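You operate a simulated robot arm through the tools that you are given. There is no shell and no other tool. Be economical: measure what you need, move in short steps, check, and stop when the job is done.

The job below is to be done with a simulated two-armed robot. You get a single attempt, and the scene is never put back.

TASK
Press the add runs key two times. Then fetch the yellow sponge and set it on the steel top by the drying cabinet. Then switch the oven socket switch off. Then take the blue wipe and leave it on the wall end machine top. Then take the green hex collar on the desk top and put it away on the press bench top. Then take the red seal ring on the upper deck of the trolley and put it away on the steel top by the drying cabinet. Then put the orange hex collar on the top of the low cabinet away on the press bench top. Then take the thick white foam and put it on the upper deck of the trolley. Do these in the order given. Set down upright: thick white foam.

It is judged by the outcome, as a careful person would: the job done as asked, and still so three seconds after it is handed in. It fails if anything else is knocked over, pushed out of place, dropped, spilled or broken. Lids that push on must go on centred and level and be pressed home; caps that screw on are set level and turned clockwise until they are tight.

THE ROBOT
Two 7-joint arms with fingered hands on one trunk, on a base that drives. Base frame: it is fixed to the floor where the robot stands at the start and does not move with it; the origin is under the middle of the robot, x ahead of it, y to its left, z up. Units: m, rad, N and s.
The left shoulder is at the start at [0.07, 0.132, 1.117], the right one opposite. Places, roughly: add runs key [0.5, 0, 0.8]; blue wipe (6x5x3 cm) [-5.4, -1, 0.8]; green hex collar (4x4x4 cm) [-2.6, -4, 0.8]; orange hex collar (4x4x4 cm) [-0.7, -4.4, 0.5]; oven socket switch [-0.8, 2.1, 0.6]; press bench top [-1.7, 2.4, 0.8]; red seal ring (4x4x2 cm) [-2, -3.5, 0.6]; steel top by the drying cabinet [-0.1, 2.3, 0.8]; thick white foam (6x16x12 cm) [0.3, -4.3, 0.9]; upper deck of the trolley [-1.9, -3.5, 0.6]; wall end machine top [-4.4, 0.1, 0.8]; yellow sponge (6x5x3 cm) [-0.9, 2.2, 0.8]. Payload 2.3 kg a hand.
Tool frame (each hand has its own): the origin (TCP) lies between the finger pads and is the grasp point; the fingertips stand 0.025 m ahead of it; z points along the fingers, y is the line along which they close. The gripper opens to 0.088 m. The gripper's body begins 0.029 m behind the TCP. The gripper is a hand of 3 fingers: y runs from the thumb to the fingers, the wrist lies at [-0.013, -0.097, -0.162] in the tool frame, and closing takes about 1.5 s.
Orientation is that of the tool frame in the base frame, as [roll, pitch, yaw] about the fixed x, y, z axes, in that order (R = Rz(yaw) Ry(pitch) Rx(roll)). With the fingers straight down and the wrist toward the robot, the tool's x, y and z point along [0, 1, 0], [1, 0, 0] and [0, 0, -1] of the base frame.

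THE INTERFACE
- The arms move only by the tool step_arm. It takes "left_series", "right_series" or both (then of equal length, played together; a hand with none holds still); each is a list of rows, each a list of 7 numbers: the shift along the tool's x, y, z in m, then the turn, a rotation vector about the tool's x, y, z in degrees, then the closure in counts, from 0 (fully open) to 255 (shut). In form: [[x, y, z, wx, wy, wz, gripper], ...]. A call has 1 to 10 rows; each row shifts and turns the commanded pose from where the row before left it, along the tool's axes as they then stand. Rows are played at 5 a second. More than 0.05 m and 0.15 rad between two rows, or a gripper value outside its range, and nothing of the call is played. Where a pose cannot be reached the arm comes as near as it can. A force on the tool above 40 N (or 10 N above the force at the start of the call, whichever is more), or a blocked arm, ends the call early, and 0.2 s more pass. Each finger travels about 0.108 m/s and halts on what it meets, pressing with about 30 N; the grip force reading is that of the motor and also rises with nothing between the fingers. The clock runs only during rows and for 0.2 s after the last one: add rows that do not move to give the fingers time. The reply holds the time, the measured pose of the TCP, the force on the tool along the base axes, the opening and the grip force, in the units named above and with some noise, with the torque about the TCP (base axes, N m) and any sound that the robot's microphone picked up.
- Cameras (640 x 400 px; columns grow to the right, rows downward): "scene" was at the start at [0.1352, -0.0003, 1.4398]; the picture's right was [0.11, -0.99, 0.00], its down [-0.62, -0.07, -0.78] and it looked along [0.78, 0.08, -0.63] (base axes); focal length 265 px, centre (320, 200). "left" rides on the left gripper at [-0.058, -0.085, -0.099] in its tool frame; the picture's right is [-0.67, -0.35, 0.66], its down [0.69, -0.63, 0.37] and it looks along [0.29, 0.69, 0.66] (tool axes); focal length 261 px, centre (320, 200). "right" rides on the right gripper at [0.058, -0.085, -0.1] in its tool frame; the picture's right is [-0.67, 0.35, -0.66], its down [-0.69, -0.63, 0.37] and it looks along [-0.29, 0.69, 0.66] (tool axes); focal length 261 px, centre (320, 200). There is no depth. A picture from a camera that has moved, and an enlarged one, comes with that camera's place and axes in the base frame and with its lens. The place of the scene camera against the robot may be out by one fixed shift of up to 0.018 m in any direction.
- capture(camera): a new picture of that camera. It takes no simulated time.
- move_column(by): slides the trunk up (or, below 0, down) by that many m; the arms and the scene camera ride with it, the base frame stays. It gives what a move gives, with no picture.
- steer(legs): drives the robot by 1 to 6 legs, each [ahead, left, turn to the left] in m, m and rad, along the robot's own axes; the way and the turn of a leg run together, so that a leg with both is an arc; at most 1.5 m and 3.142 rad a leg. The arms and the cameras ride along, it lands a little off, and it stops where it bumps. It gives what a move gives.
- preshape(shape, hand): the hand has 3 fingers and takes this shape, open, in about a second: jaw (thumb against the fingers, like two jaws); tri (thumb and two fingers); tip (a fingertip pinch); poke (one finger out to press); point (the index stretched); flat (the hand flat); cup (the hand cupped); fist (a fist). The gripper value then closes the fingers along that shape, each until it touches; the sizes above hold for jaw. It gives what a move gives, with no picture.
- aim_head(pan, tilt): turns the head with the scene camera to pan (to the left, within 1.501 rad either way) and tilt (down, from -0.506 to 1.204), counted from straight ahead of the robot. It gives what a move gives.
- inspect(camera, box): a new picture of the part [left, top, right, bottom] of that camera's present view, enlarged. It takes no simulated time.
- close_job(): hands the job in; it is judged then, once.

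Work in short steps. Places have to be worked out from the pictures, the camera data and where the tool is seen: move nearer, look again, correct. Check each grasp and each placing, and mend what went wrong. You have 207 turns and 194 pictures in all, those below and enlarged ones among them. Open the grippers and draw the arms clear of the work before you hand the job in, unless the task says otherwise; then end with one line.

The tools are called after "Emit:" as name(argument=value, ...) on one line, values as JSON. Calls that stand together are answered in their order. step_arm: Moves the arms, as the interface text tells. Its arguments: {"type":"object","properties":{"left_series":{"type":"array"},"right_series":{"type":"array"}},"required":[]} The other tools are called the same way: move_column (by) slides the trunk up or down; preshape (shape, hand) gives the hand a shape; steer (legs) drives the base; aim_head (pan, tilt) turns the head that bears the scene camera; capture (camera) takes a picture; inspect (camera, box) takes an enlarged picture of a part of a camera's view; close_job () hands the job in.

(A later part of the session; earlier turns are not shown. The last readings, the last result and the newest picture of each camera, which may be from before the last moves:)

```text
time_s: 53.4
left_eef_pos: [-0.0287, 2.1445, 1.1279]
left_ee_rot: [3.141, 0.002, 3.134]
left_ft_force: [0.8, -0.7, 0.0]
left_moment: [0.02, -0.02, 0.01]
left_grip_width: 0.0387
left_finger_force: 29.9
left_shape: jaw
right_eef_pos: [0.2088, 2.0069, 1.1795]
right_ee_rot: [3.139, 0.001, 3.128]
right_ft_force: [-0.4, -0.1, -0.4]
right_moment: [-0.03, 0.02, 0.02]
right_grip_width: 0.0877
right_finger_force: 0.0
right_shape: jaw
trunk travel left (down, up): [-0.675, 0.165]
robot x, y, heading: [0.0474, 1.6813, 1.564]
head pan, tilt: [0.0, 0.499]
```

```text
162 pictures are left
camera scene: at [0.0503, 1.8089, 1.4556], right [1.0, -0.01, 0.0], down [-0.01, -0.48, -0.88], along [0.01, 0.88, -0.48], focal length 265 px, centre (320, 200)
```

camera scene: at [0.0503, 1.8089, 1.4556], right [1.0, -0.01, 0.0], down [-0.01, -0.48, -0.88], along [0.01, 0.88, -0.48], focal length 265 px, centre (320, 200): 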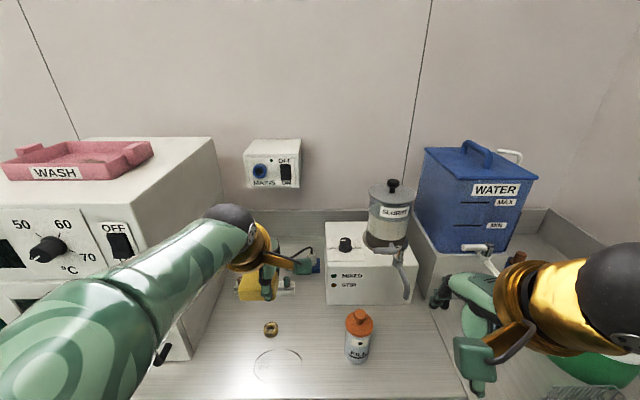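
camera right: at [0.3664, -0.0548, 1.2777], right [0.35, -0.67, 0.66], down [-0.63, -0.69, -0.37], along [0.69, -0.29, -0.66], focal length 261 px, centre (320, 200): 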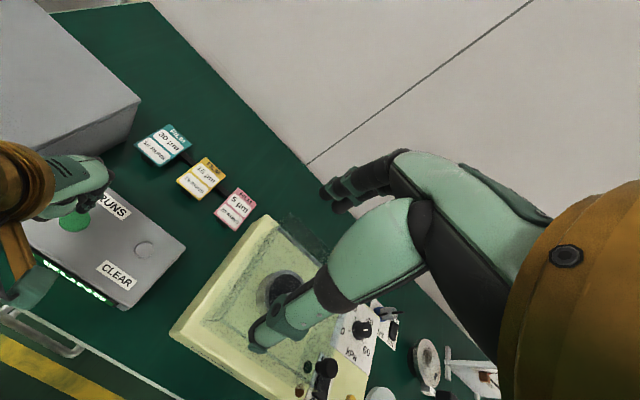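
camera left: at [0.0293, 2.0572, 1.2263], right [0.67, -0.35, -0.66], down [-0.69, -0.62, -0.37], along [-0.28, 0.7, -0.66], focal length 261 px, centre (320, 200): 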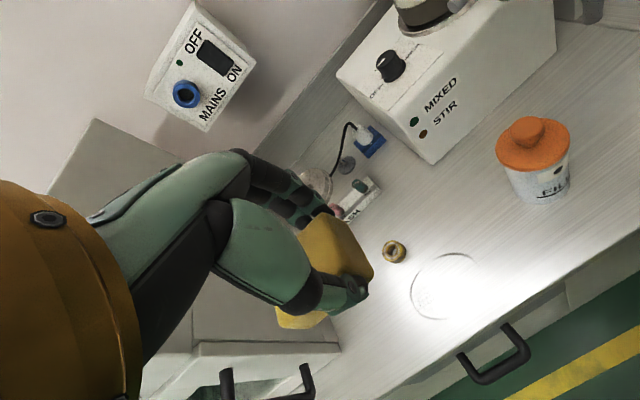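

There's also a faint disc at (-0.04, 2.19). A clear spot is x≈-0.165, y≈2.165, right beside the cabinet; I strafe left 0.135 and lower.

Emit:
steer(legs=[[0, 0.135, 0.007]])

Emit:
step_arm(left_series=[[0, 0.02, 0.04, 0, 0, 0, 255], [0, 0, 0.045, 0, 0, 0, 255], [0, 0, 0.045, 0, 0, 0, 255], [0, 0, 0.045, 0, 0, 0, 255], [0, 0, 0.045, 0, 0, 0, 255], [0, 0, 0, 0, 0, 0, 255]])

Emit:
capture(camera="left")

Emit:
capture(camera="scene")

```text
time_s: 54.7
left_eef_pos: [-0.1627, 2.1453, 1.1271]
left_ee_rot: [3.139, 0.001, 3.138]
left_ft_force: [-0.3, 1.1, -0.5]
left_moment: [-0.02, 0.01, 0.02]
left_grip_width: 0.0388
left_finger_force: 29.8
left_shape: jaw
right_eef_pos: [0.0747, 2.0102, 1.1786]
right_ee_rot: [-3.141, -0.004, 3.138]
right_ft_force: [0.6, 0.2, 0.3]
right_moment: [0.03, 0.01, -0.01]
right_grip_width: 0.0877
right_finger_force: 0.1
right_shape: jaw
trunk travel left (down, up): [-0.675, 0.165]
robot x, y, heading: [-0.0843, 1.681, 1.571]
head pan, tilt: [0.0, 0.499]
```

```text
time_s: 56.1
left_eef_pos: [-0.165, 2.1645, 0.9068]
left_ee_rot: [3.138, 0.002, 3.139]
left_ft_force: [-0.7, 0.4, -1.3]
left_moment: [-0.06, 0.0, -0.02]
left_grip_width: 0.0383
left_finger_force: 29.7
left_shape: jaw
right_eef_pos: [0.0723, 2.01, 1.18]
right_ee_rot: [3.14, 0.0, 3.139]
right_ft_force: [-0.2, 0.2, -0.8]
right_moment: [0.02, 0.03, 0.04]
right_grip_width: 0.0878
right_finger_force: 0.1
right_shape: jaw
trunk travel left (down, up): [-0.675, 0.165]
robot x, y, heading: [-0.0858, 1.6779, 1.567]
head pan, tilt: [0.0, 0.499]
```

```text
161 pictures are left
camera left: at [-0.1061, 2.0787, 1.0048], right [0.67, -0.35, -0.66], down [-0.69, -0.63, -0.37], along [-0.28, 0.7, -0.66], focal length 261 px, centre (320, 200)
```

left: 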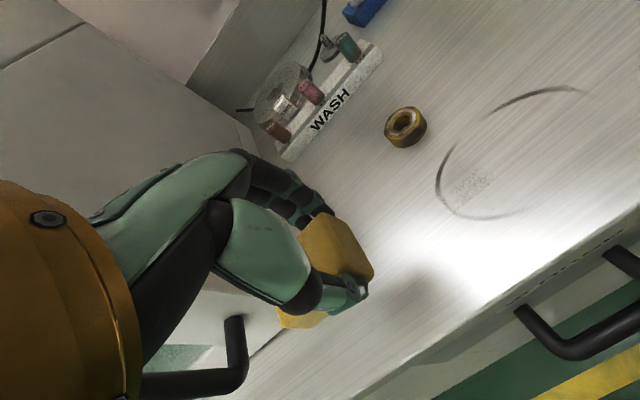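

```text
160 pictures are left
camera scene: at [-0.0837, 1.8107, 1.4555], right [1.0, 0.0, 0.0], down [0.0, -0.48, -0.88], along [0.0, 0.88, -0.48], focal length 265 px, centre (320, 200)
```

scene: 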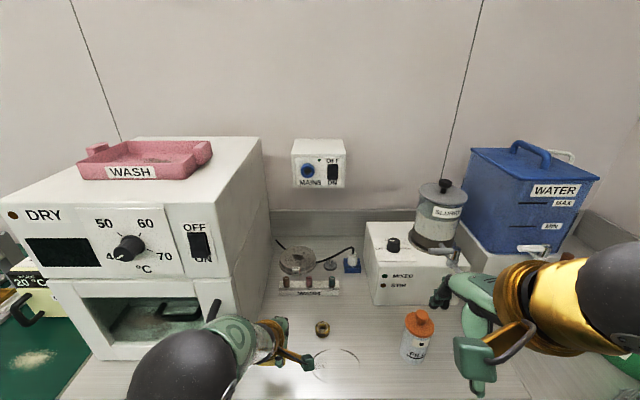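

Clear of the door handle and the gold ring. I lower the sponge towards the steel with small final steps.

Emit:
step_arm(left_series=[[0, 0, 0.04, 0, 0, 0, 255], [0, 0, 0.04, 0, 0, 0, 255], [0, 0, 0.01, 0, 0, 0, 255], [0, 0, 0.008, 0, 0, 0, 255], [0, 0, 0, 0, 0, 0, 255]])

Emit:
capture(camera="left")

```text
time_s: 57.0
left_eef_pos: [-0.1635, 2.1641, 0.8318]
left_ee_rot: [3.106, 0.005, 3.141]
left_ft_force: [1.0, -10.2, 36.1]
left_moment: [-0.45, -0.01, 0.01]
left_grip_width: 0.0407
left_finger_force: 29.8
left_shape: jaw
right_eef_pos: [0.0723, 2.001, 1.1816]
right_ee_rot: [3.133, -0.002, 3.139]
right_ft_force: [0.2, 0.0, -0.4]
right_moment: [0.0, 0.0, -0.03]
right_grip_width: 0.0877
right_finger_force: 0.1
right_shape: jaw
trunk travel left (down, up): [-0.675, 0.165]
robot x, y, heading: [-0.0848, 1.6789, 1.566]
head pan, tilt: [0.0, 0.499]
stopped in row 4 (left hand): the force on the tool passed its limit at 45 N (the readings are from after the stop); the commanded pose is now the measured one
```

```text
159 pictures are left
camera left: at [-0.1052, 2.0761, 0.9263], right [0.67, -0.32, -0.67], down [-0.68, -0.62, -0.39], along [-0.28, 0.72, -0.64], focal length 261 px, centre (320, 200)
```

left: 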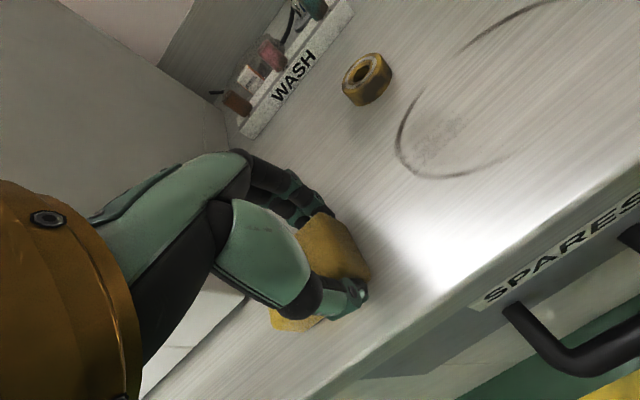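

The sponge touched steel at TCP z≈0.83. I ease up 4 mm and release slowly.

Emit:
step_arm(left_series=[[0, 0, -0.004, 1.9, 0, 0, 255], [0, 0, 0, 0, 0, 0, 180], [0, 0, 0, 0, 0, 0, 90], [0, 0, 0, 0, 0, 0, 0], [0, 0, 0, 0, 0, 0, 0], [0, 0, 0, 0, 0, 0, 0], [0, 0, 0, 0, 0, 0, 0], [0, 0, -0.02, 0, 0, 0, 0], [0, 0, -0.04, 0, 0, 0, 0]])

Emit:
capture(camera="left")

```text
time_s: 59.0
left_eef_pos: [-0.1654, 2.1685, 0.8882]
left_ee_rot: [-3.131, 0.003, -3.141]
left_ft_force: [0.2, -0.2, 0.2]
left_moment: [-0.02, -0.02, 0.01]
left_grip_width: 0.0875
left_finger_force: 0.1
left_shape: jaw
right_eef_pos: [0.0722, 2.0093, 1.1797]
right_ee_rot: [3.141, 0.001, 3.139]
right_ft_force: [1.4, 0.7, -0.1]
right_moment: [0.0, 0.0, 0.0]
right_grip_width: 0.0878
right_finger_force: 0.0
right_shape: jaw
trunk travel left (down, up): [-0.675, 0.165]
robot x, y, heading: [-0.0822, 1.6798, 1.567]
head pan, tilt: [0.0, 0.499]
```

```text
158 pictures are left
camera left: at [-0.1065, 2.0856, 0.9878], right [0.67, -0.36, -0.65], down [-0.68, -0.63, -0.36], along [-0.28, 0.69, -0.67], focal length 261 px, centre (320, 200)
```

left: 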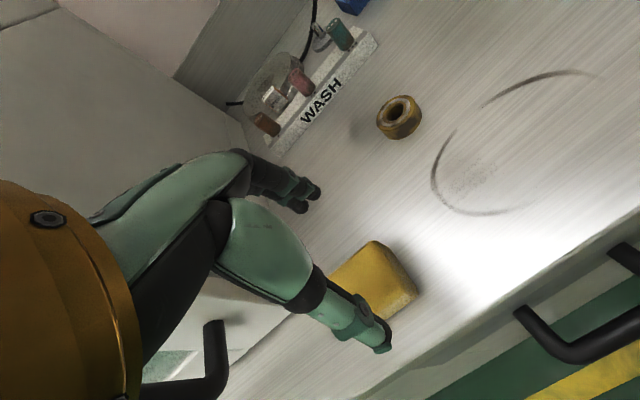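

The sponge is resting flat. I raise the arm, back off, and strafe to the oven socket.

Emit:
step_arm(left_series=[[0, 0, -0.045, 0, 0, 0, 0], [0, 0, -0.045, 0, 0, 0, 0], [0, 0, -0.045, 0, 0, 0, 0], [0, 0, -0.045, 0, 0, 0, 0], [0, 0, -0.045, 0, 0, 0, 0]])

Emit:
steer(legs=[[-0.45, 0, 0], [0, 0.62, 0]])

Emit:
aim_head(pan=0.1, tilt=0.7)

Emit:
capture(camera="scene")

Emit:
preshape(hand="left", shape="poke")

Emit:
move_column(by=-0.3)

Emit:
capture(camera="scene")

```text
time_s: 60.1
left_eef_pos: [-0.165, 2.1736, 1.1135]
left_ee_rot: [-3.132, 0.001, 3.139]
left_ft_force: [-0.1, -0.4, -0.6]
left_moment: [-0.02, -0.01, -0.02]
left_grip_width: 0.0878
left_finger_force: 0.0
left_shape: jaw
right_eef_pos: [0.072, 2.0096, 1.1787]
right_ee_rot: [3.14, -0.001, 3.137]
right_ft_force: [-0.2, 1.1, 0.8]
right_moment: [0.01, 0.0, 0.02]
right_grip_width: 0.0877
right_finger_force: 0.0
right_shape: jaw
trunk travel left (down, up): [-0.675, 0.165]
robot x, y, heading: [-0.0845, 1.6758, 1.569]
head pan, tilt: [0.0, 0.499]
```

```text
time_s: 66.0
left_eef_pos: [-0.7879, 1.7301, 1.1124]
left_ee_rot: [-3.13, 0.002, 3.131]
left_ft_force: [-0.3, -0.6, 1.0]
left_moment: [0.0, -0.01, 0.01]
left_grip_width: 0.0879
left_finger_force: 0.1
left_shape: jaw
right_eef_pos: [-0.5535, 1.5662, 1.1787]
right_ee_rot: [-3.141, -0.001, 3.129]
right_ft_force: [0.4, -0.4, 0.0]
right_moment: [-0.01, -0.02, 0.0]
right_grip_width: 0.0878
right_finger_force: 0.1
right_shape: jaw
trunk travel left (down, up): [-0.675, 0.165]
robot x, y, heading: [-0.7109, 1.2377, 1.559]
head pan, tilt: [0.0, 0.499]
```

```text
time_s: 66.7
left_eef_pos: [-0.7908, 1.7305, 1.1127]
left_ee_rot: [-3.129, 0.004, 3.131]
left_ft_force: [-0.1, -0.3, -0.4]
left_moment: [0.0, -0.02, 0.02]
left_grip_width: 0.0876
left_finger_force: 0.0
left_shape: jaw
right_eef_pos: [-0.5549, 1.5659, 1.1789]
right_ee_rot: [-3.141, 0.0, 3.128]
right_ft_force: [0.5, 0.3, 0.4]
right_moment: [-0.01, -0.03, 0.0]
right_grip_width: 0.0876
right_finger_force: 0.1
right_shape: jaw
trunk travel left (down, up): [-0.675, 0.165]
robot x, y, heading: [-0.7154, 1.2341, 1.559]
head pan, tilt: [0.099, 0.7]
```

```text
157 pictures are left
camera scene: at [-0.7203, 1.3614, 1.4378], right [1.0, 0.09, 0.0], down [0.06, -0.64, -0.77], along [-0.07, 0.76, -0.64], focal length 265 px, centre (320, 200)
```

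scene: 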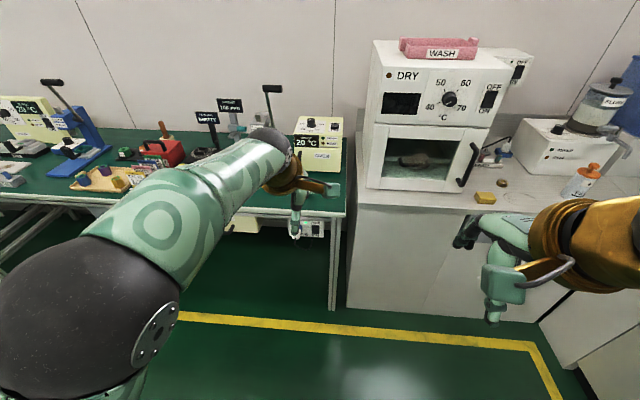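

```text
time_s: 67.6
left_eef_pos: [-0.7907, 1.731, 1.1132]
left_ee_rot: [-3.13, 0.003, 3.132]
left_ft_force: [-0.2, 0.4, -0.5]
left_moment: [0.02, 0.01, -0.04]
left_grip_width: 0.0
left_finger_force: 0.1
left_shape: poke
right_eef_pos: [-0.5534, 1.5657, 1.179]
right_ee_rot: [-3.142, -0.002, 3.13]
right_ft_force: [0.6, -0.1, -0.2]
right_moment: [0.0, 0.01, 0.0]
right_grip_width: 0.0878
right_finger_force: 0.1
right_shape: jaw
trunk travel left (down, up): [-0.675, 0.165]
robot x, y, heading: [-0.7147, 1.2391, 1.56]
head pan, tilt: [0.099, 0.7]
```

```text
time_s: 70.6
left_eef_pos: [-0.7904, 1.7292, 0.8131]
left_ee_rot: [-3.13, 0.003, 3.13]
left_ft_force: [-0.7, -0.1, 1.0]
left_moment: [0.03, 0.02, -0.01]
left_grip_width: 0.0002
left_finger_force: 0.0
left_shape: poke
right_eef_pos: [-0.5549, 1.5663, 0.8783]
right_ee_rot: [-3.141, 0.0, 3.129]
right_ft_force: [-0.2, 0.6, -0.2]
right_moment: [-0.03, -0.02, 0.01]
right_grip_width: 0.0878
right_finger_force: 0.0
right_shape: jaw
trunk travel left (down, up): [-0.375, 0.465]
robot x, y, heading: [-0.7155, 1.2372, 1.555]
head pan, tilt: [0.099, 0.7]
```

```text
156 pictures are left
camera scene: at [-0.7201, 1.3613, 1.1378], right [1.0, 0.09, 0.0], down [0.06, -0.64, -0.76], along [-0.07, 0.76, -0.64], focal length 265 px, centre (320, 200)
```

scene: 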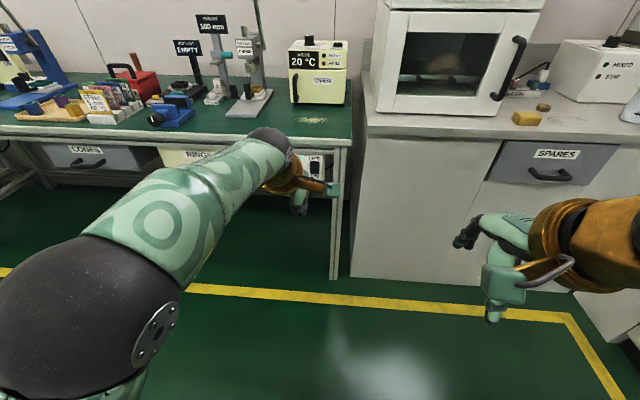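

The trunk is lowered. I turn the left hand to point ahead (rotate about tool x by −90°).

Emit:
step_arm(left_series=[[0, 0, 0, -8.4, 0, 0, 0], [0, 0, 0, -8.4, 0, 0, 0], [0, 0, 0, -8.4, 0, 0, 0], [0, 0, 0, -8.4, 0, 0, 0], [0, 0, 0, -8.4, 0, 0, 0], [0, 0, 0, -8.4, 0, 0, 0], [0, 0, 0, -8.4, 0, 0, 0], [0, 0, 0, -8.4, 0, 0, 0], [0, 0, 0, -8.4, 0, 0, 0], [0, 0, 0, -8.4, 0, 0, 0]])

Emit:
step_arm(left_series=[[0, 0, 0, -6, 0, 0, 0], [0, 0, 0, 0, 0, 0, 0]])

Emit:
capture(camera="scene")

Emit:
capture(camera="left")

```text
time_s: 72.8
left_eef_pos: [-0.7905, 1.7298, 0.8131]
left_ee_rot: [1.684, 0.001, 3.132]
left_ft_force: [0.4, -0.3, 0.2]
left_moment: [-0.01, 0.06, -0.01]
left_grip_width: 0.0
left_finger_force: 0.1
left_shape: poke
right_eef_pos: [-0.554, 1.5666, 0.8795]
right_ee_rot: [3.141, 0.0, 3.128]
right_ft_force: [0.4, 0.4, 0.3]
right_moment: [0.01, 0.04, -0.02]
right_grip_width: 0.0877
right_finger_force: 0.0
right_shape: jaw
trunk travel left (down, up): [-0.375, 0.465]
robot x, y, heading: [-0.7113, 1.2363, 1.557]
head pan, tilt: [0.099, 0.7]
```

```text
time_s: 73.4
left_eef_pos: [-0.7894, 1.7304, 0.811]
left_ee_rot: [1.581, 0.002, 3.132]
left_ft_force: [0.2, -0.2, -0.5]
left_moment: [-0.01, -0.02, 0.0]
left_grip_width: 0.0
left_finger_force: 0.0
left_shape: poke
right_eef_pos: [-0.5547, 1.5642, 0.879]
right_ee_rot: [-3.141, 0.0, 3.131]
right_ft_force: [-0.1, -0.1, -0.5]
right_moment: [-0.03, 0.01, -0.04]
right_grip_width: 0.0877
right_finger_force: 0.1
right_shape: jaw
trunk travel left (down, up): [-0.375, 0.465]
robot x, y, heading: [-0.7134, 1.2316, 1.556]
head pan, tilt: [0.099, 0.7]
```

```text
155 pictures are left
camera scene: at [-0.7201, 1.361, 1.1378], right [1.0, 0.09, 0.0], down [0.06, -0.64, -0.76], along [-0.07, 0.76, -0.64], focal length 265 px, centre (320, 200)
```

scene: 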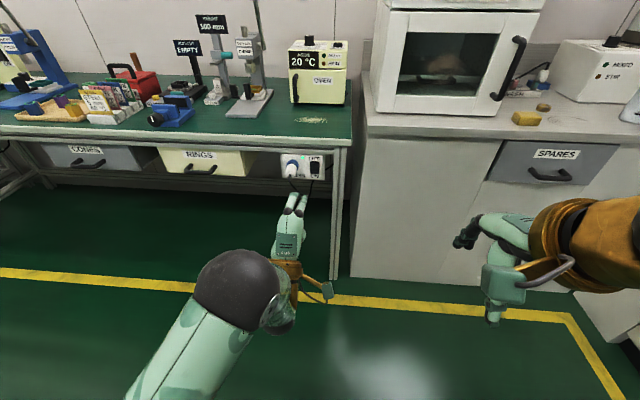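

```text
154 pictures are left
camera left: at [-0.7315, 1.6286, 0.7279], right [0.68, 0.64, -0.35], down [-0.68, 0.37, -0.63], along [-0.28, 0.67, 0.69], focal length 261 px, centre (320, 200)
```

left: 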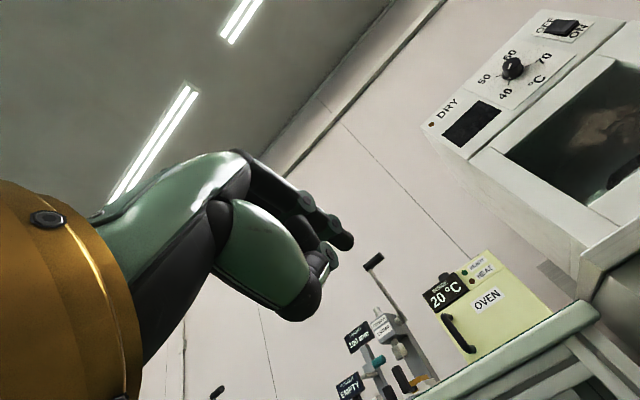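

The hand now points ahead. I zoom on the socket and finger.

Emit:
inspect(camera="scene", box=[250, 140, 350, 220])

```text
5.00 times, centred on (300, 180) of scene
camera zoom: at [-0.7201, 1.361, 1.1378], right [1.0, 0.09, 0.0], down [0.06, -0.64, -0.76], along [-0.07, 0.76, -0.64], focal length 1323 px, centre (420, 300)
```

zoom: 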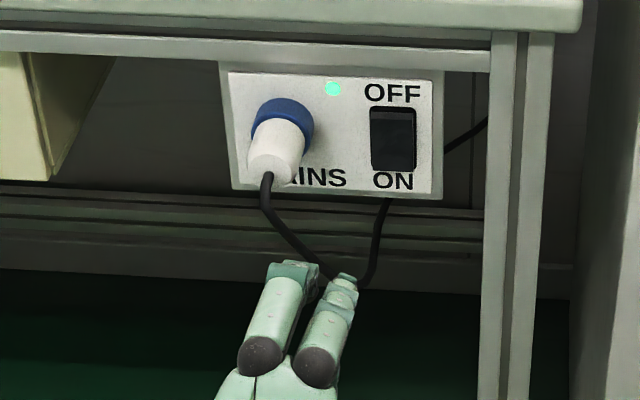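

The right-hand finger is the extended one, and the rocker is near (-0.816, ~2.07, 0.667). I lower to that height, drive 0.22 m forward and look again.

Emit:
step_arm(left_series=[[0.018, -0.045, 0, 0, 0, 0, 0], [0.018, -0.045, 0, 0, 0, 0, 0], [0, -0.04, 0, 0, 0, 0, 0], [0, 0, 0, 0, 0, 0, 0]])

Emit:
steer(legs=[[0.22, 0, 0.012]])

Emit:
capture(camera="left")

Emit:
capture(camera="scene")

```text
time_s: 74.4
left_eef_pos: [-0.8273, 1.742, 0.6839]
left_ee_rot: [1.581, 0.003, 3.133]
left_ft_force: [-0.2, 0.5, -0.1]
left_moment: [0.01, 0.01, -0.04]
left_grip_width: 0.0001
left_finger_force: 0.0
left_shape: poke
left hand out of reach, approached as far as the arm can: row 1, 2
right_eef_pos: [-0.554, 1.5647, 0.8793]
right_ee_rot: [3.141, -0.001, 3.129]
right_ft_force: [0.4, -0.5, 0.1]
right_moment: [0.0, 0.0, -0.02]
right_grip_width: 0.0878
right_finger_force: 0.0
right_shape: jaw
trunk travel left (down, up): [-0.375, 0.465]
robot x, y, heading: [-0.7118, 1.2356, 1.561]
head pan, tilt: [0.099, 0.7]
```

```text
time_s: 76.1
left_eef_pos: [-0.8333, 1.9623, 0.6845]
left_ee_rot: [1.583, 0.003, -3.137]
left_ft_force: [0.0, 0.7, 0.3]
left_moment: [0.03, 0.02, -0.02]
left_grip_width: 0.0
left_finger_force: 0.1
left_shape: poke
right_eef_pos: [-0.5576, 1.7896, 0.8784]
right_ee_rot: [3.141, 0.0, -3.139]
right_ft_force: [0.6, 0.2, 0.5]
right_moment: [-0.03, 0.0, -0.01]
right_grip_width: 0.0878
right_finger_force: 0.1
right_shape: jaw
trunk travel left (down, up): [-0.375, 0.465]
robot x, y, heading: [-0.7134, 1.4588, 1.57]
head pan, tilt: [0.099, 0.7]
```

```text
152 pictures are left
camera left: at [-0.7729, 1.8618, 0.5989], right [0.67, 0.65, -0.35], down [-0.69, 0.36, -0.64], along [-0.29, 0.67, 0.69], focal length 261 px, centre (320, 200)
```

left: 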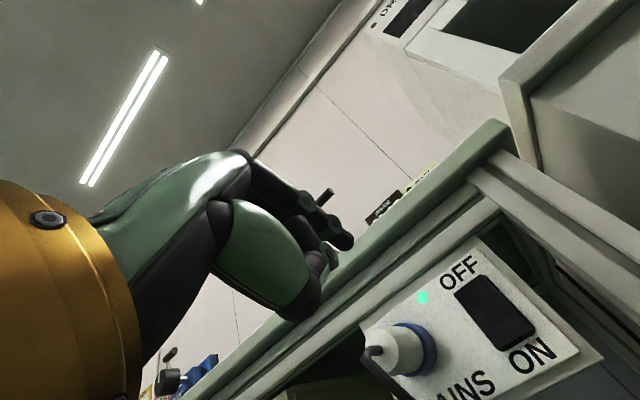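

```text
151 pictures are left
camera scene: at [-0.7208, 1.5828, 1.1377], right [0.99, 0.1, 0.0], down [0.07, -0.64, -0.76], along [-0.08, 0.76, -0.64], focal length 265 px, centre (320, 200)
```

scene: 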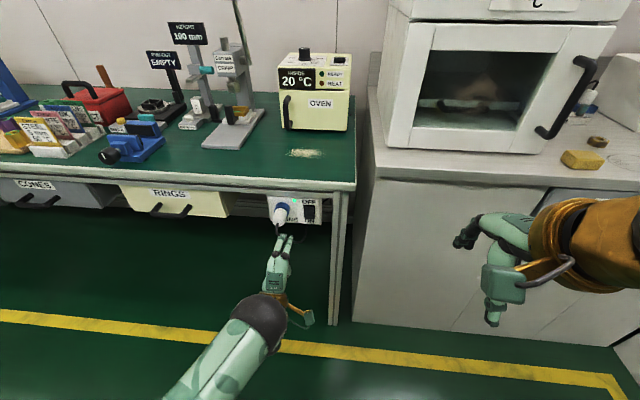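

Rocker triangulated at about (-0.803, 2.117, 0.634). I align the tip with its upper half and approach to a few cm.

Emit:
step_arm(left_series=[[-0.02, -0.037, 0, 0, 0, 0, 0], [0, 0, 0.04, 0, 0, 0, 0], [0, 0, 0.04, 0, 0, 0, 0], [0, 0, 0.01, 0, 0, 0, 0], [0, 0, 0, 0, 0, 0, 0]])

Emit:
capture(camera="left")

Emit:
inspect(camera="scene", box=[250, 170, 350, 250])

```text
time_s: 77.3
left_eef_pos: [-0.8158, 2.0413, 0.654]
left_ee_rot: [1.582, 0.002, -3.138]
left_ft_force: [-0.4, 0.5, -0.1]
left_moment: [0.0, -0.06, 0.0]
left_grip_width: 0.0
left_finger_force: 0.1
left_shape: poke
left hand out of reach, approached as far as the arm can: row 3, 4
right_eef_pos: [-0.5578, 1.7892, 0.8793]
right_ee_rot: [3.14, 0.0, -3.14]
right_ft_force: [-0.1, -0.6, 0.3]
right_moment: [0.01, 0.01, -0.04]
right_grip_width: 0.0878
right_finger_force: 0.1
right_shape: jaw
trunk travel left (down, up): [-0.375, 0.465]
robot x, y, heading: [-0.7118, 1.4569, 1.576]
head pan, tilt: [0.099, 0.7]
```

```text
150 pictures are left
camera left: at [-0.7561, 1.9407, 0.5687], right [0.67, 0.65, -0.36], down [-0.69, 0.35, -0.64], along [-0.29, 0.67, 0.69], focal length 261 px, centre (320, 200)
```

left: 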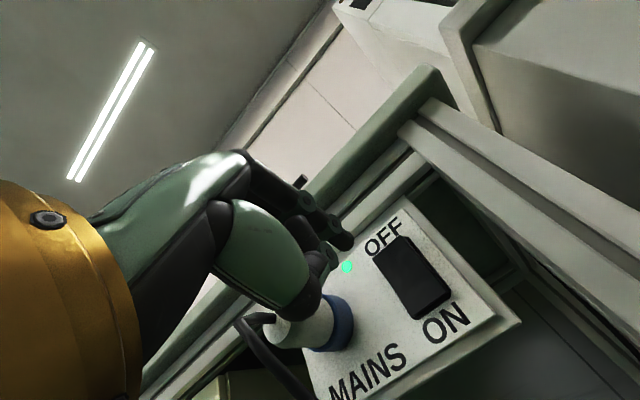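

```text
5.00 times, centred on (300, 210) of scene
camera zoom: at [-0.7209, 1.5824, 1.1377], right [0.99, 0.1, 0.0], down [0.07, -0.64, -0.76], along [-0.08, 0.76, -0.64], focal length 1323 px, centre (420, 150)
```

zoom: 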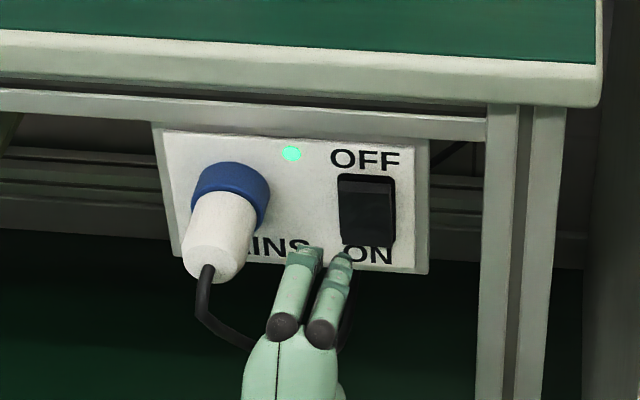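

The arm nears its limit, so I drive the base 0.06 forward and re-check before pressing.

Emit:
steer(legs=[[0.05, 0, -0.006]])

Emit:
capture(camera="left")

Emit:
inspect(camera="scene", box=[250, 190, 350, 270])

```text
time_s: 78.3
left_eef_pos: [-0.8122, 2.0889, 0.6561]
left_ee_rot: [1.565, 0.007, 3.135]
left_ft_force: [-0.4, -4.7, 0.3]
left_moment: [0.0, -0.02, 0.02]
left_grip_width: 0.0
left_finger_force: 0.0
left_shape: poke
right_eef_pos: [-0.5571, 1.8363, 0.8805]
right_ee_rot: [3.141, -0.002, 3.139]
right_ft_force: [0.1, 0.9, -0.1]
right_moment: [0.02, 0.01, 0.0]
right_grip_width: 0.0876
right_finger_force: 0.1
right_shape: jaw
trunk travel left (down, up): [-0.375, 0.465]
robot x, y, heading: [-0.7131, 1.5043, 1.569]
head pan, tilt: [0.099, 0.7]
stopped in leg 1: the force on the tool passed its limit at 62 N (the readings are from after the stop); the commanded pose is now the measured one
```

```text
148 pictures are left
camera left: at [-0.7526, 1.9886, 0.5703], right [0.67, 0.65, -0.34], down [-0.68, 0.37, -0.63], along [-0.29, 0.66, 0.7], focal length 261 px, centre (320, 200)
```

left: 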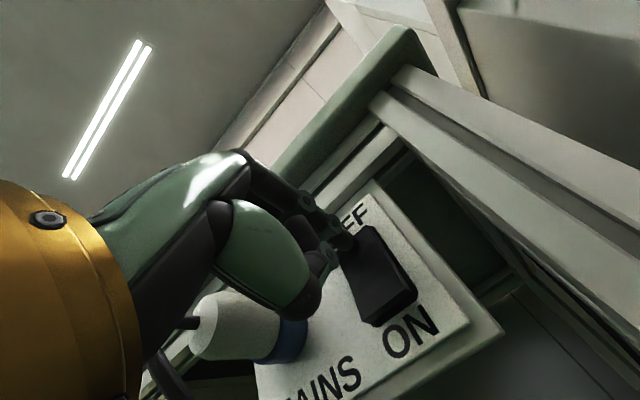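

```text
5.00 times, centred on (300, 230) of scene
camera zoom: at [-0.7203, 1.6303, 1.1379], right [1.0, 0.1, 0.0], down [0.06, -0.64, -0.77], along [-0.07, 0.76, -0.64], focal length 1323 px, centre (420, 50)
```

zoom: 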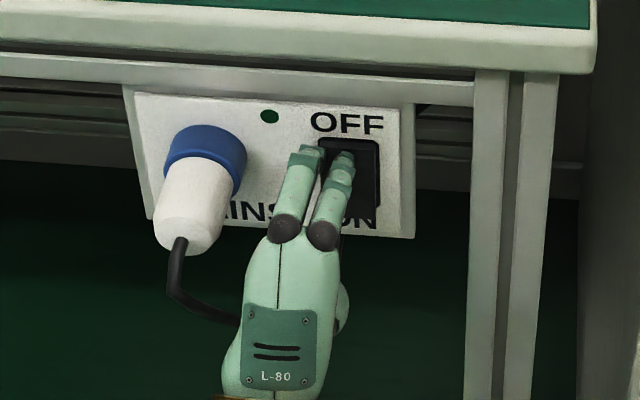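

The contact flipped it: the mains LED is now dark and the upper half is pressed in. I withdraw straight back and confirm.

Emit:
step_arm(left_series=[[0, 0, -0.03, 0, 0, 0, 0], [0, 0, -0.04, 0, 0, 0, 0], [0, 0, -0.04, 0, 0, 0, 0]])

Emit:
steer(legs=[[-0.45, 0, 0]])

Emit:
aim_head(pan=0.1, tilt=0.4)

Emit:
capture(camera="scene")

```text
time_s: 79.1
left_eef_pos: [-0.8139, 2.0051, 0.6493]
left_ee_rot: [1.567, 0.007, 3.137]
left_ft_force: [-0.7, -0.4, 0.4]
left_moment: [0.01, 0.0, 0.01]
left_grip_width: 0.0
left_finger_force: 0.1
left_shape: poke
left hand out of reach, approached as far as the arm can: row 3
right_eef_pos: [-0.556, 1.8376, 0.8792]
right_ee_rot: [3.141, -0.002, 3.139]
right_ft_force: [0.2, -0.1, -0.1]
right_moment: [0.01, 0.01, -0.02]
right_grip_width: 0.0876
right_finger_force: 0.1
right_shape: jaw
trunk travel left (down, up): [-0.375, 0.465]
robot x, y, heading: [-0.7091, 1.5058, 1.565]
head pan, tilt: [0.099, 0.7]
```

```text
time_s: 81.8
left_eef_pos: [-0.8139, 1.562, 0.649]
left_ee_rot: [1.568, 0.005, 3.134]
left_ft_force: [0.3, 0.2, 1.1]
left_moment: [-0.02, -0.01, 0.0]
left_grip_width: 0.0001
left_finger_force: 0.0
left_shape: poke
right_eef_pos: [-0.5578, 1.392, 0.8789]
right_ee_rot: [-3.141, -0.002, 3.137]
right_ft_force: [0.6, -0.5, -1.2]
right_moment: [0.01, 0.01, 0.03]
right_grip_width: 0.0877
right_finger_force: 0.1
right_shape: jaw
trunk travel left (down, up): [-0.375, 0.465]
robot x, y, heading: [-0.7135, 1.0627, 1.565]
head pan, tilt: [0.099, 0.7]
```

```text
time_s: 82.6
left_eef_pos: [-0.8151, 1.5607, 0.6487]
left_ee_rot: [1.569, 0.004, 3.134]
left_ft_force: [1.4, 0.2, 0.4]
left_moment: [0.0, -0.01, 0.0]
left_grip_width: 0.0
left_finger_force: 0.1
left_shape: poke
right_eef_pos: [-0.557, 1.3927, 0.8785]
right_ee_rot: [3.14, -0.003, 3.135]
right_ft_force: [0.0, 0.8, 0.2]
right_moment: [-0.02, 0.02, 0.01]
right_grip_width: 0.0879
right_finger_force: 0.0
right_shape: jaw
trunk travel left (down, up): [-0.375, 0.465]
robot x, y, heading: [-0.7167, 1.0618, 1.57]
head pan, tilt: [0.099, 0.4]
```

```text
146 pictures are left
camera scene: at [-0.7224, 1.1947, 1.1645], right [1.0, 0.09, 0.0], down [0.04, -0.39, -0.92], along [-0.09, 0.92, -0.39], focal length 265 px, centre (320, 200)
```

scene: 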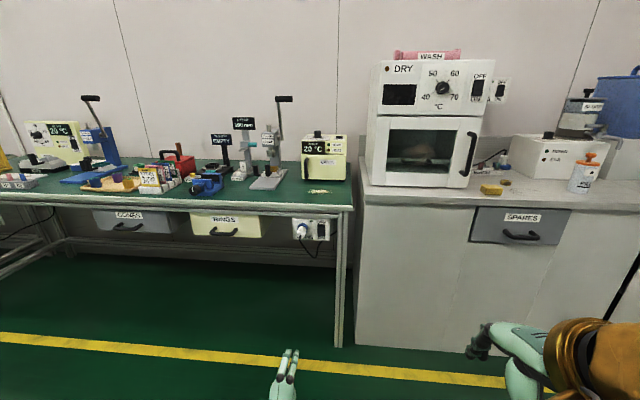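

Switch is off. I raise the trunk, turn the left hand back down and reset to jaw.

Emit:
move_column(by=0.3)

Emit:
step_arm(left_series=[[0, 0.02, 0, 8.4, 0, 0, 0], [0, 0.02, 0, 8.4, 0, 0, 0], [0, 0.02, 0, 8.4, 0, 0, 0], [0, 0, 0, 8.4, 0, 0, 0], [0, 0, 0, 8.4, 0, 0, 0], [0, 0, 0, 8.4, 0, 0, 0], [0, 0, 0, 8.4, 0, 0, 0], [0, 0, 0, 8.4, 0, 0, 0], [0, 0, 0, 8.4, 0, 0, 0], [0, 0, 0, 8.4, 0, 0, 0]])

Emit:
step_arm(left_series=[[0, 0, 0, 6, 0, 0, 0], [0, -0.03, -0.04, 0, 0, 0, 0], [0, -0.03, -0.04, 0, 0, 0, 0], [0, -0.03, -0.02, 0, 0, 0, 0], [0, -0.02, 0, 0, 0, 0, 0]])

Emit:
preshape(hand="left", shape="jaw")

Emit:
aim_head(pan=1.5, tilt=0.3)

Emit:
capture(camera="scene")

```text
time_s: 85.6
left_eef_pos: [-0.8152, 1.5605, 0.9486]
left_ee_rot: [1.569, 0.004, 3.135]
left_ft_force: [-0.4, 0.1, 0.1]
left_moment: [-0.01, 0.0, 0.02]
left_grip_width: 0.0001
left_finger_force: 0.1
left_shape: poke
right_eef_pos: [-0.5563, 1.3926, 1.179]
right_ee_rot: [-3.141, -0.002, 3.134]
right_ft_force: [-0.3, -0.5, -0.2]
right_moment: [-0.03, -0.01, -0.01]
right_grip_width: 0.0878
right_finger_force: 0.1
right_shape: jaw
trunk travel left (down, up): [-0.675, 0.165]
robot x, y, heading: [-0.7109, 1.0637, 1.565]
head pan, tilt: [0.099, 0.4]
```

```text
time_s: 87.8
left_eef_pos: [-0.8139, 1.5696, 1.0084]
left_ee_rot: [3.035, 0.005, 3.133]
left_ft_force: [-0.4, 0.8, 0.7]
left_moment: [0.0, 0.0, -0.01]
left_grip_width: 0.0
left_finger_force: 0.1
left_shape: poke
right_eef_pos: [-0.5559, 1.393, 1.1787]
right_ee_rot: [3.14, -0.002, 3.135]
right_ft_force: [-1.1, 1.2, 0.1]
right_moment: [0.0, 0.01, 0.01]
right_grip_width: 0.0876
right_finger_force: 0.0
right_shape: jaw
trunk travel left (down, up): [-0.675, 0.165]
robot x, y, heading: [-0.7085, 1.0616, 1.568]
head pan, tilt: [0.099, 0.4]
```

```text
time_s: 89.0
left_eef_pos: [-0.8144, 1.4578, 1.0986]
left_ee_rot: [-3.084, 0.002, 3.128]
left_ft_force: [-0.3, 0.2, 0.8]
left_moment: [0.04, 0.0, 0.01]
left_grip_width: 0.0
left_finger_force: 0.0
left_shape: poke
left hand out of reach, approached as far as the arm can: row 4, 5
right_eef_pos: [-0.5596, 1.3926, 1.1799]
right_ee_rot: [3.141, 0.001, 3.136]
right_ft_force: [0.5, 0.5, -0.2]
right_moment: [-0.01, 0.0, -0.02]
right_grip_width: 0.0879
right_finger_force: 0.2
right_shape: jaw
trunk travel left (down, up): [-0.675, 0.165]
robot x, y, heading: [-0.7134, 1.0586, 1.565]
head pan, tilt: [0.099, 0.4]
```

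```text
time_s: 89.9
left_eef_pos: [-0.812, 1.4576, 1.0966]
left_ee_rot: [-3.083, -0.001, 3.128]
left_ft_force: [0.3, -0.5, 0.0]
left_moment: [0.0, 0.0, 0.01]
left_grip_width: 0.0882
left_finger_force: 0.1
left_shape: jaw
right_eef_pos: [-0.5578, 1.393, 1.1782]
right_ee_rot: [-3.14, -0.001, 3.133]
right_ft_force: [0.4, -0.4, 0.4]
right_moment: [-0.01, 0.01, 0.01]
right_grip_width: 0.0879
right_finger_force: 0.1
right_shape: jaw
trunk travel left (down, up): [-0.675, 0.165]
robot x, y, heading: [-0.711, 1.0641, 1.566]
head pan, tilt: [0.099, 0.4]
```

```text
time_s: 91.5
left_eef_pos: [-0.813, 1.4584, 1.0981]
left_ee_rot: [-3.083, -0.001, 3.127]
left_ft_force: [0.9, 0.4, 0.2]
left_moment: [0.0, 0.01, 0.0]
left_grip_width: 0.0879
left_finger_force: 0.1
left_shape: jaw
right_eef_pos: [-0.5572, 1.3919, 1.1785]
right_ee_rot: [-3.141, 0.0, 3.135]
right_ft_force: [-0.4, 0.5, -0.3]
right_moment: [0.0, 0.01, 0.0]
right_grip_width: 0.0875
right_finger_force: 0.1
right_shape: jaw
trunk travel left (down, up): [-0.675, 0.165]
robot x, y, heading: [-0.7125, 1.0605, 1.566]
head pan, tilt: [1.499, 0.3]
```

```text
145 pictures are left
camera scene: at [-0.8068, 1.1097, 1.4739], right [0.08, 1.0, 0.0], down [0.29, -0.02, -0.96], along [-0.95, 0.07, -0.3], focal length 265 px, centre (320, 200)
```

scene: 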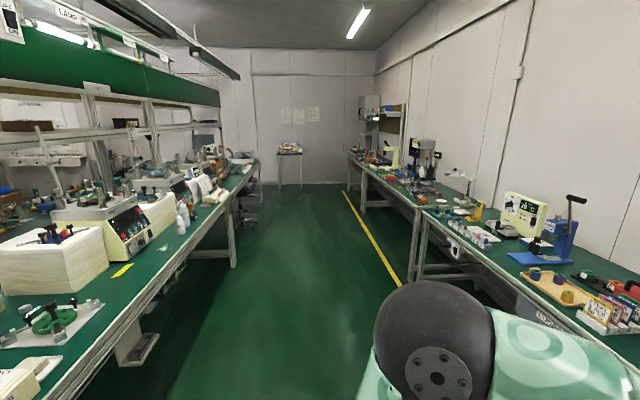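

Island bench front edge is y≈0.45 and the aisle is clear. I turn to −x and drive down the aisle to x≈-3.6.

Emit:
steer(legs=[[0, 0, 1.571], [1.5, 0, 0], [1.4, 0, 0]])

Emit:
aim_head(pan=0.35, tilt=0.35)

Emit:
capture(camera="scene")

```text
time_s: 109.5
left_eef_pos: [-4.0472, 0.9248, 1.0974]
left_ee_rot: [-3.084, 0.0, -1.577]
left_ft_force: [-0.2, 0.4, 0.7]
left_moment: [0.0, 0.04, 0.0]
left_grip_width: 0.0879
left_finger_force: 0.1
left_shape: jaw
right_eef_pos: [-3.9852, 1.1799, 1.1789]
right_ee_rot: [-3.141, -0.002, -1.57]
right_ft_force: [-0.5, -0.9, 0.5]
right_moment: [-0.02, 0.0, 0.0]
right_grip_width: 0.0876
right_finger_force: 0.0
right_shape: jaw
trunk travel left (down, up): [-0.675, 0.165]
robot x, y, heading: [-3.656, 1.0258, -3.14]
head pan, tilt: [1.499, 0.3]
```

```text
time_s: 110.9
left_eef_pos: [-4.0477, 0.924, 1.0977]
left_ee_rot: [-3.083, 0.0, -1.578]
left_ft_force: [-0.4, 0.6, -0.3]
left_moment: [0.0, -0.01, 0.02]
left_grip_width: 0.0877
left_finger_force: 0.1
left_shape: jaw
right_eef_pos: [-3.9858, 1.18, 1.1792]
right_ee_rot: [3.141, -0.001, -1.569]
right_ft_force: [0.0, -0.2, 0.5]
right_moment: [0.03, 0.01, -0.02]
right_grip_width: 0.0876
right_finger_force: 0.0
right_shape: jaw
trunk travel left (down, up): [-0.675, 0.165]
robot x, y, heading: [-3.6534, 1.0245, -3.139]
head pan, tilt: [0.351, 0.351]
```

```text
144 pictures are left
camera scene: at [-3.7914, 0.9837, 1.4692], right [-0.35, 0.94, 0.0], down [0.32, 0.12, -0.94], along [-0.88, -0.33, -0.34], focal length 265 px, centre (320, 200)
```

scene: 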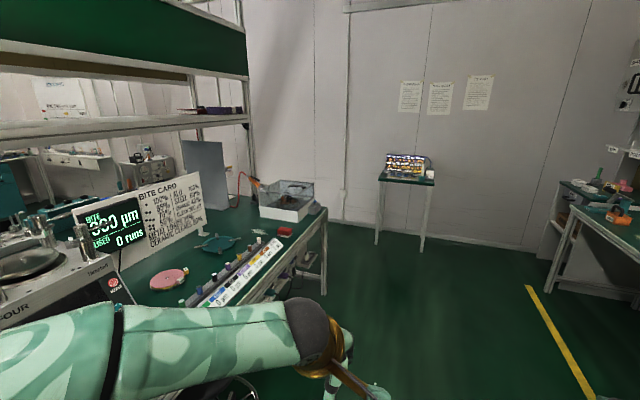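

I look further left at the island for the wall end machine.

Emit:
aim_head(pan=1.0, tilt=0.45)

Emit:
capture(camera="scene")

```text
time_s: 112.0
left_eef_pos: [-4.0492, 0.9233, 1.0983]
left_ee_rot: [-3.083, 0.0, -1.578]
left_ft_force: [0.4, -0.7, -0.1]
left_moment: [0.01, -0.04, 0.0]
left_grip_width: 0.0882
left_finger_force: 0.0
left_shape: jaw
right_eef_pos: [-3.9852, 1.1793, 1.179]
right_ee_rot: [3.14, -0.002, -1.57]
right_ft_force: [0.2, -0.9, -0.2]
right_moment: [0.01, -0.03, -0.01]
right_grip_width: 0.0879
right_finger_force: 0.1
right_shape: jaw
trunk travel left (down, up): [-0.675, 0.165]
robot x, y, heading: [-3.6539, 1.0242, -3.139]
head pan, tilt: [1.0, 0.45]
```

```text
143 pictures are left
camera scene: at [-3.7536, 0.9387, 1.46], right [-0.84, 0.54, 0.0], down [0.23, 0.37, -0.9], along [-0.49, -0.76, -0.44], focal length 265 px, centre (320, 200)
```

scene: 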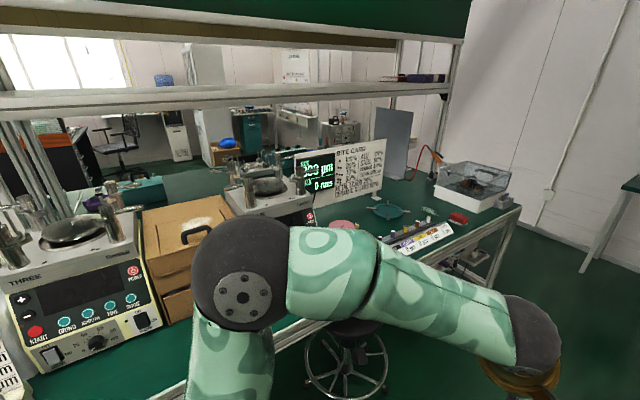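

The "FOUR" machine near x≈-4.4 is the wall-end one. The wipe should be past the island end; I drive to x≈-5.45 and turn toward −y.

Emit:
steer(legs=[[1.4, 0, 0], [0.35, 0, 0], [0, 0, 1.571]])

Emit:
aim_head(pan=0.0, tilt=0.4)

Emit:
capture(camera="scene")

```text
time_s: 124.5
left_eef_pos: [-5.2514, 0.5808, 1.0967]
left_ee_rot: [-3.083, 0.0, 0.03]
left_ft_force: [0.6, -0.4, 0.5]
left_moment: [-0.03, 0.03, -0.01]
left_grip_width: 0.0877
left_finger_force: 0.0
left_shape: jaw
right_eef_pos: [-5.5107, 0.636, 1.1781]
right_ee_rot: [3.141, -0.002, 0.036]
right_ft_force: [-0.5, 0.6, 0.3]
right_moment: [-0.01, -0.02, -0.01]
right_grip_width: 0.0879
right_finger_force: 0.1
right_shape: jaw
trunk travel left (down, up): [-0.675, 0.165]
robot x, y, heading: [-5.3651, 0.9681, -1.536]
head pan, tilt: [1.0, 0.45]
```

```text
time_s: 125.7
left_eef_pos: [-5.2531, 0.5811, 1.0983]
left_ee_rot: [-3.081, 0.001, 0.027]
left_ft_force: [0.5, 0.2, -0.1]
left_moment: [0.0, -0.02, -0.02]
left_grip_width: 0.0882
left_finger_force: 0.0
left_shape: jaw
right_eef_pos: [-5.5101, 0.636, 1.179]
right_ee_rot: [3.14, -0.003, 0.036]
right_ft_force: [0.0, -0.2, 0.2]
right_moment: [0.01, -0.02, 0.03]
right_grip_width: 0.0878
right_finger_force: 0.1
right_shape: jaw
trunk travel left (down, up): [-0.675, 0.165]
robot x, y, heading: [-5.3656, 0.9747, -1.534]
head pan, tilt: [0.0, 0.4]
```

```text
142 pictures are left
camera scene: at [-5.3629, 0.8199, 1.4646], right [-1.0, -0.04, 0.0], down [-0.01, 0.39, -0.92], along [0.03, -0.92, -0.39], focal length 265 px, centre (320, 200)
```

scene: 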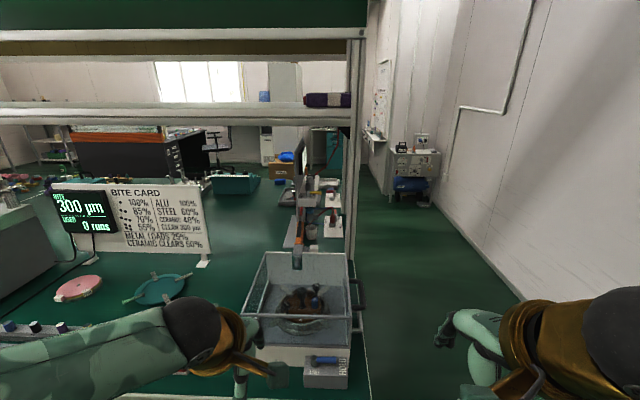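

I zoom toward where the wipe should appear (about px 335,186).

Emit:
inspect(camera="scene", box=[270, 130, 390, 260])

```text
3.08 times, centred on (330, 195) of scene
camera zoom: at [-5.3629, 0.8199, 1.4646], right [-1.0, -0.04, 0.0], down [-0.01, 0.39, -0.92], along [0.03, -0.92, -0.39], focal length 814 px, centre (289, 215)
```

zoom: 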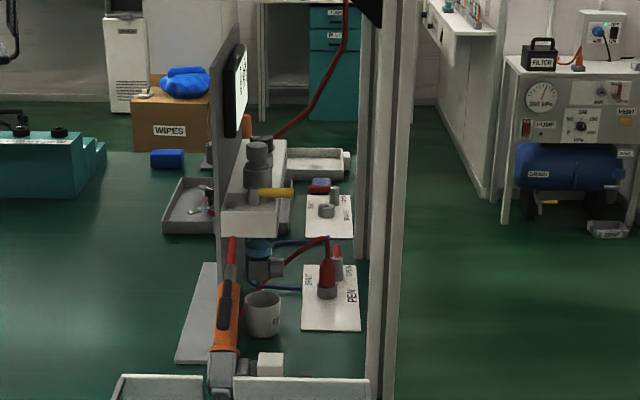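

The small blue item at about (-5.38, -0.9) fits the wipe. Before going round I check the right side for clearance.

Emit:
aim_head(pan=-0.9, tilt=0.5)

Emit:
capture(camera="scene")

```text
time_s: 126.9
left_eef_pos: [-5.2529, 0.581, 1.0977]
left_ee_rot: [-3.082, 0.001, 0.027]
left_ft_force: [-0.2, 0.8, 0.2]
left_moment: [-0.01, -0.01, 0.02]
left_grip_width: 0.0879
left_finger_force: 0.0
left_shape: jaw
right_eef_pos: [-5.5098, 0.6348, 1.1793]
right_ee_rot: [-3.14, 0.0, 0.035]
right_ft_force: [-0.5, -0.2, 0.0]
right_moment: [-0.01, -0.05, -0.01]
right_grip_width: 0.0875
right_finger_force: 0.1
right_shape: jaw
trunk travel left (down, up): [-0.675, 0.165]
robot x, y, heading: [-5.3673, 0.9698, -1.536]
head pan, tilt: [-0.901, 0.499]
```

```text
140 pictures are left
camera scene: at [-5.4355, 0.8533, 1.4555], right [-0.65, 0.76, 0.0], down [0.36, 0.31, -0.88], along [-0.67, -0.57, -0.48], focal length 265 px, centre (320, 200)
```

scene: 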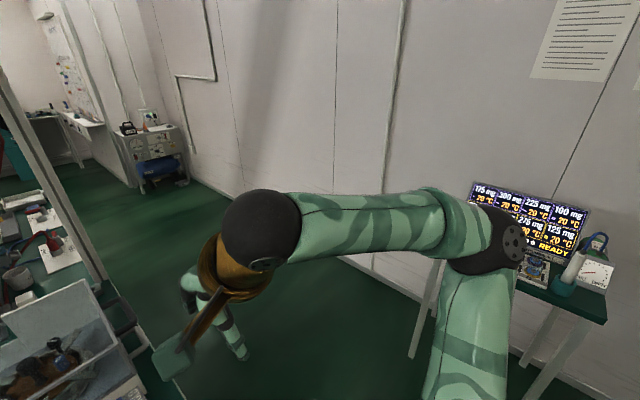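

Table at x<-6.3 with y>0.6; corridor is clear. I go diagonally to about (-6.05, -0.9) and turn to face +x.

Emit:
steer(legs=[[0, 0, -0.035], [0.4, -0.35, 0], [0.6, -0.25, 0], [0.87, -0.08, 0], [0, 0, 1.571]])

Emit:
aim_head(pan=0.0, tilt=0.6)

Emit:
capture(camera="scene")

```text
time_s: 141.5
left_eef_pos: [-5.6486, -0.7748, 1.0983]
left_ee_rot: [-3.082, -0.001, 1.556]
left_ft_force: [0.1, 1.0, -0.5]
left_moment: [0.02, 0.0, 0.01]
left_grip_width: 0.0876
left_finger_force: 0.1
left_shape: jaw
right_eef_pos: [-5.7152, -1.029, 1.177]
right_ee_rot: [3.141, -0.002, 1.564]
right_ft_force: [0.7, 0.0, -0.4]
right_moment: [-0.01, -0.01, 0.01]
right_grip_width: 0.0876
right_finger_force: 0.0
right_shape: jaw
trunk travel left (down, up): [-0.675, 0.165]
robot x, y, heading: [-6.0453, -0.8746, -0.007]
head pan, tilt: [-0.901, 0.499]
```

```text
time_s: 142.7
left_eef_pos: [-5.6489, -0.7733, 1.0962]
left_ee_rot: [-3.08, -0.001, 1.557]
left_ft_force: [-0.6, 0.3, 0.6]
left_moment: [0.0, 0.03, 0.02]
left_grip_width: 0.0878
left_finger_force: 0.0
left_shape: jaw
right_eef_pos: [-5.7153, -1.0296, 1.1784]
right_ee_rot: [-3.14, -0.003, 1.565]
right_ft_force: [-0.1, -0.5, -0.1]
right_moment: [-0.03, 0.0, 0.01]
right_grip_width: 0.0878
right_finger_force: 0.1
right_shape: jaw
trunk travel left (down, up): [-0.675, 0.165]
robot x, y, heading: [-6.0501, -0.8754, -0.007]
head pan, tilt: [0.0, 0.6]
```

```text
139 pictures are left
camera scene: at [-5.9075, -0.8836, 1.4464], right [-0.01, -1.0, 0.0], down [-0.56, 0.0, -0.83], along [0.82, -0.01, -0.57], focal length 265 px, centre (320, 200)
```

scene: 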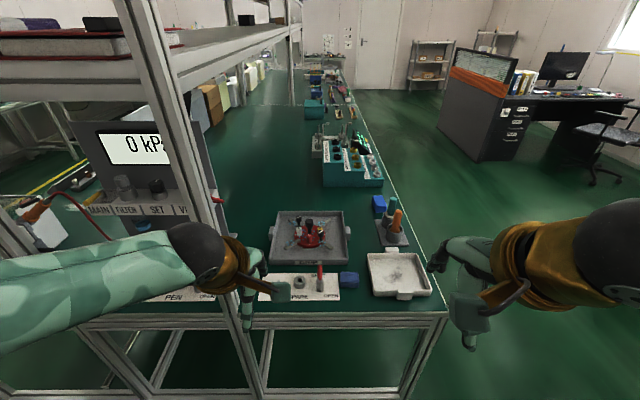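

A blue item is at px (349,279) near the bench end, another at (379,205). I zoom.

Emit:
inspect(camera="scene", box=[290, 180, 430, 300])

Emit:
capture(camera="right")

```text
3.33 times, centred on (360, 240) of scene
camera zoom: at [-5.9075, -0.8836, 1.4464], right [-0.01, -1.0, 0.0], down [-0.56, 0.0, -0.83], along [0.82, -0.01, -0.57], focal length 882 px, centre (187, 67)
```

zoom: 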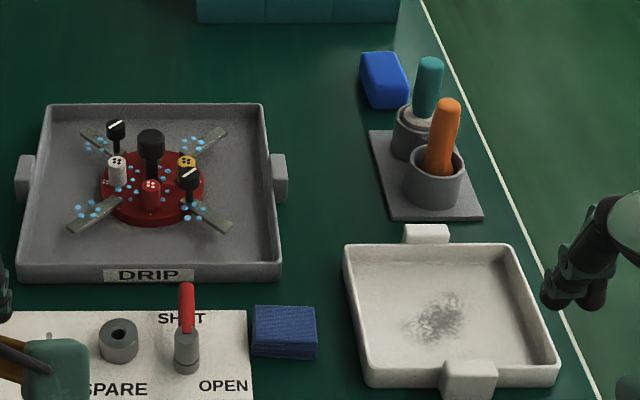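

```text
137 pictures are left
camera right: at [-5.7998, -0.9715, 1.2782], right [0.34, -0.67, 0.65], down [-0.63, -0.68, -0.37], along [0.69, -0.29, -0.66], focal length 261 px, centre (320, 200)
```

right: 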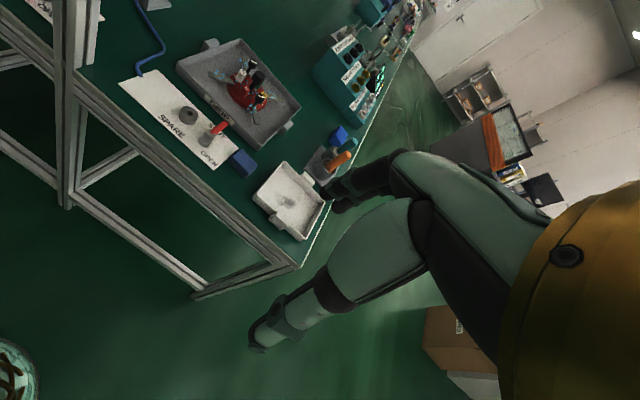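

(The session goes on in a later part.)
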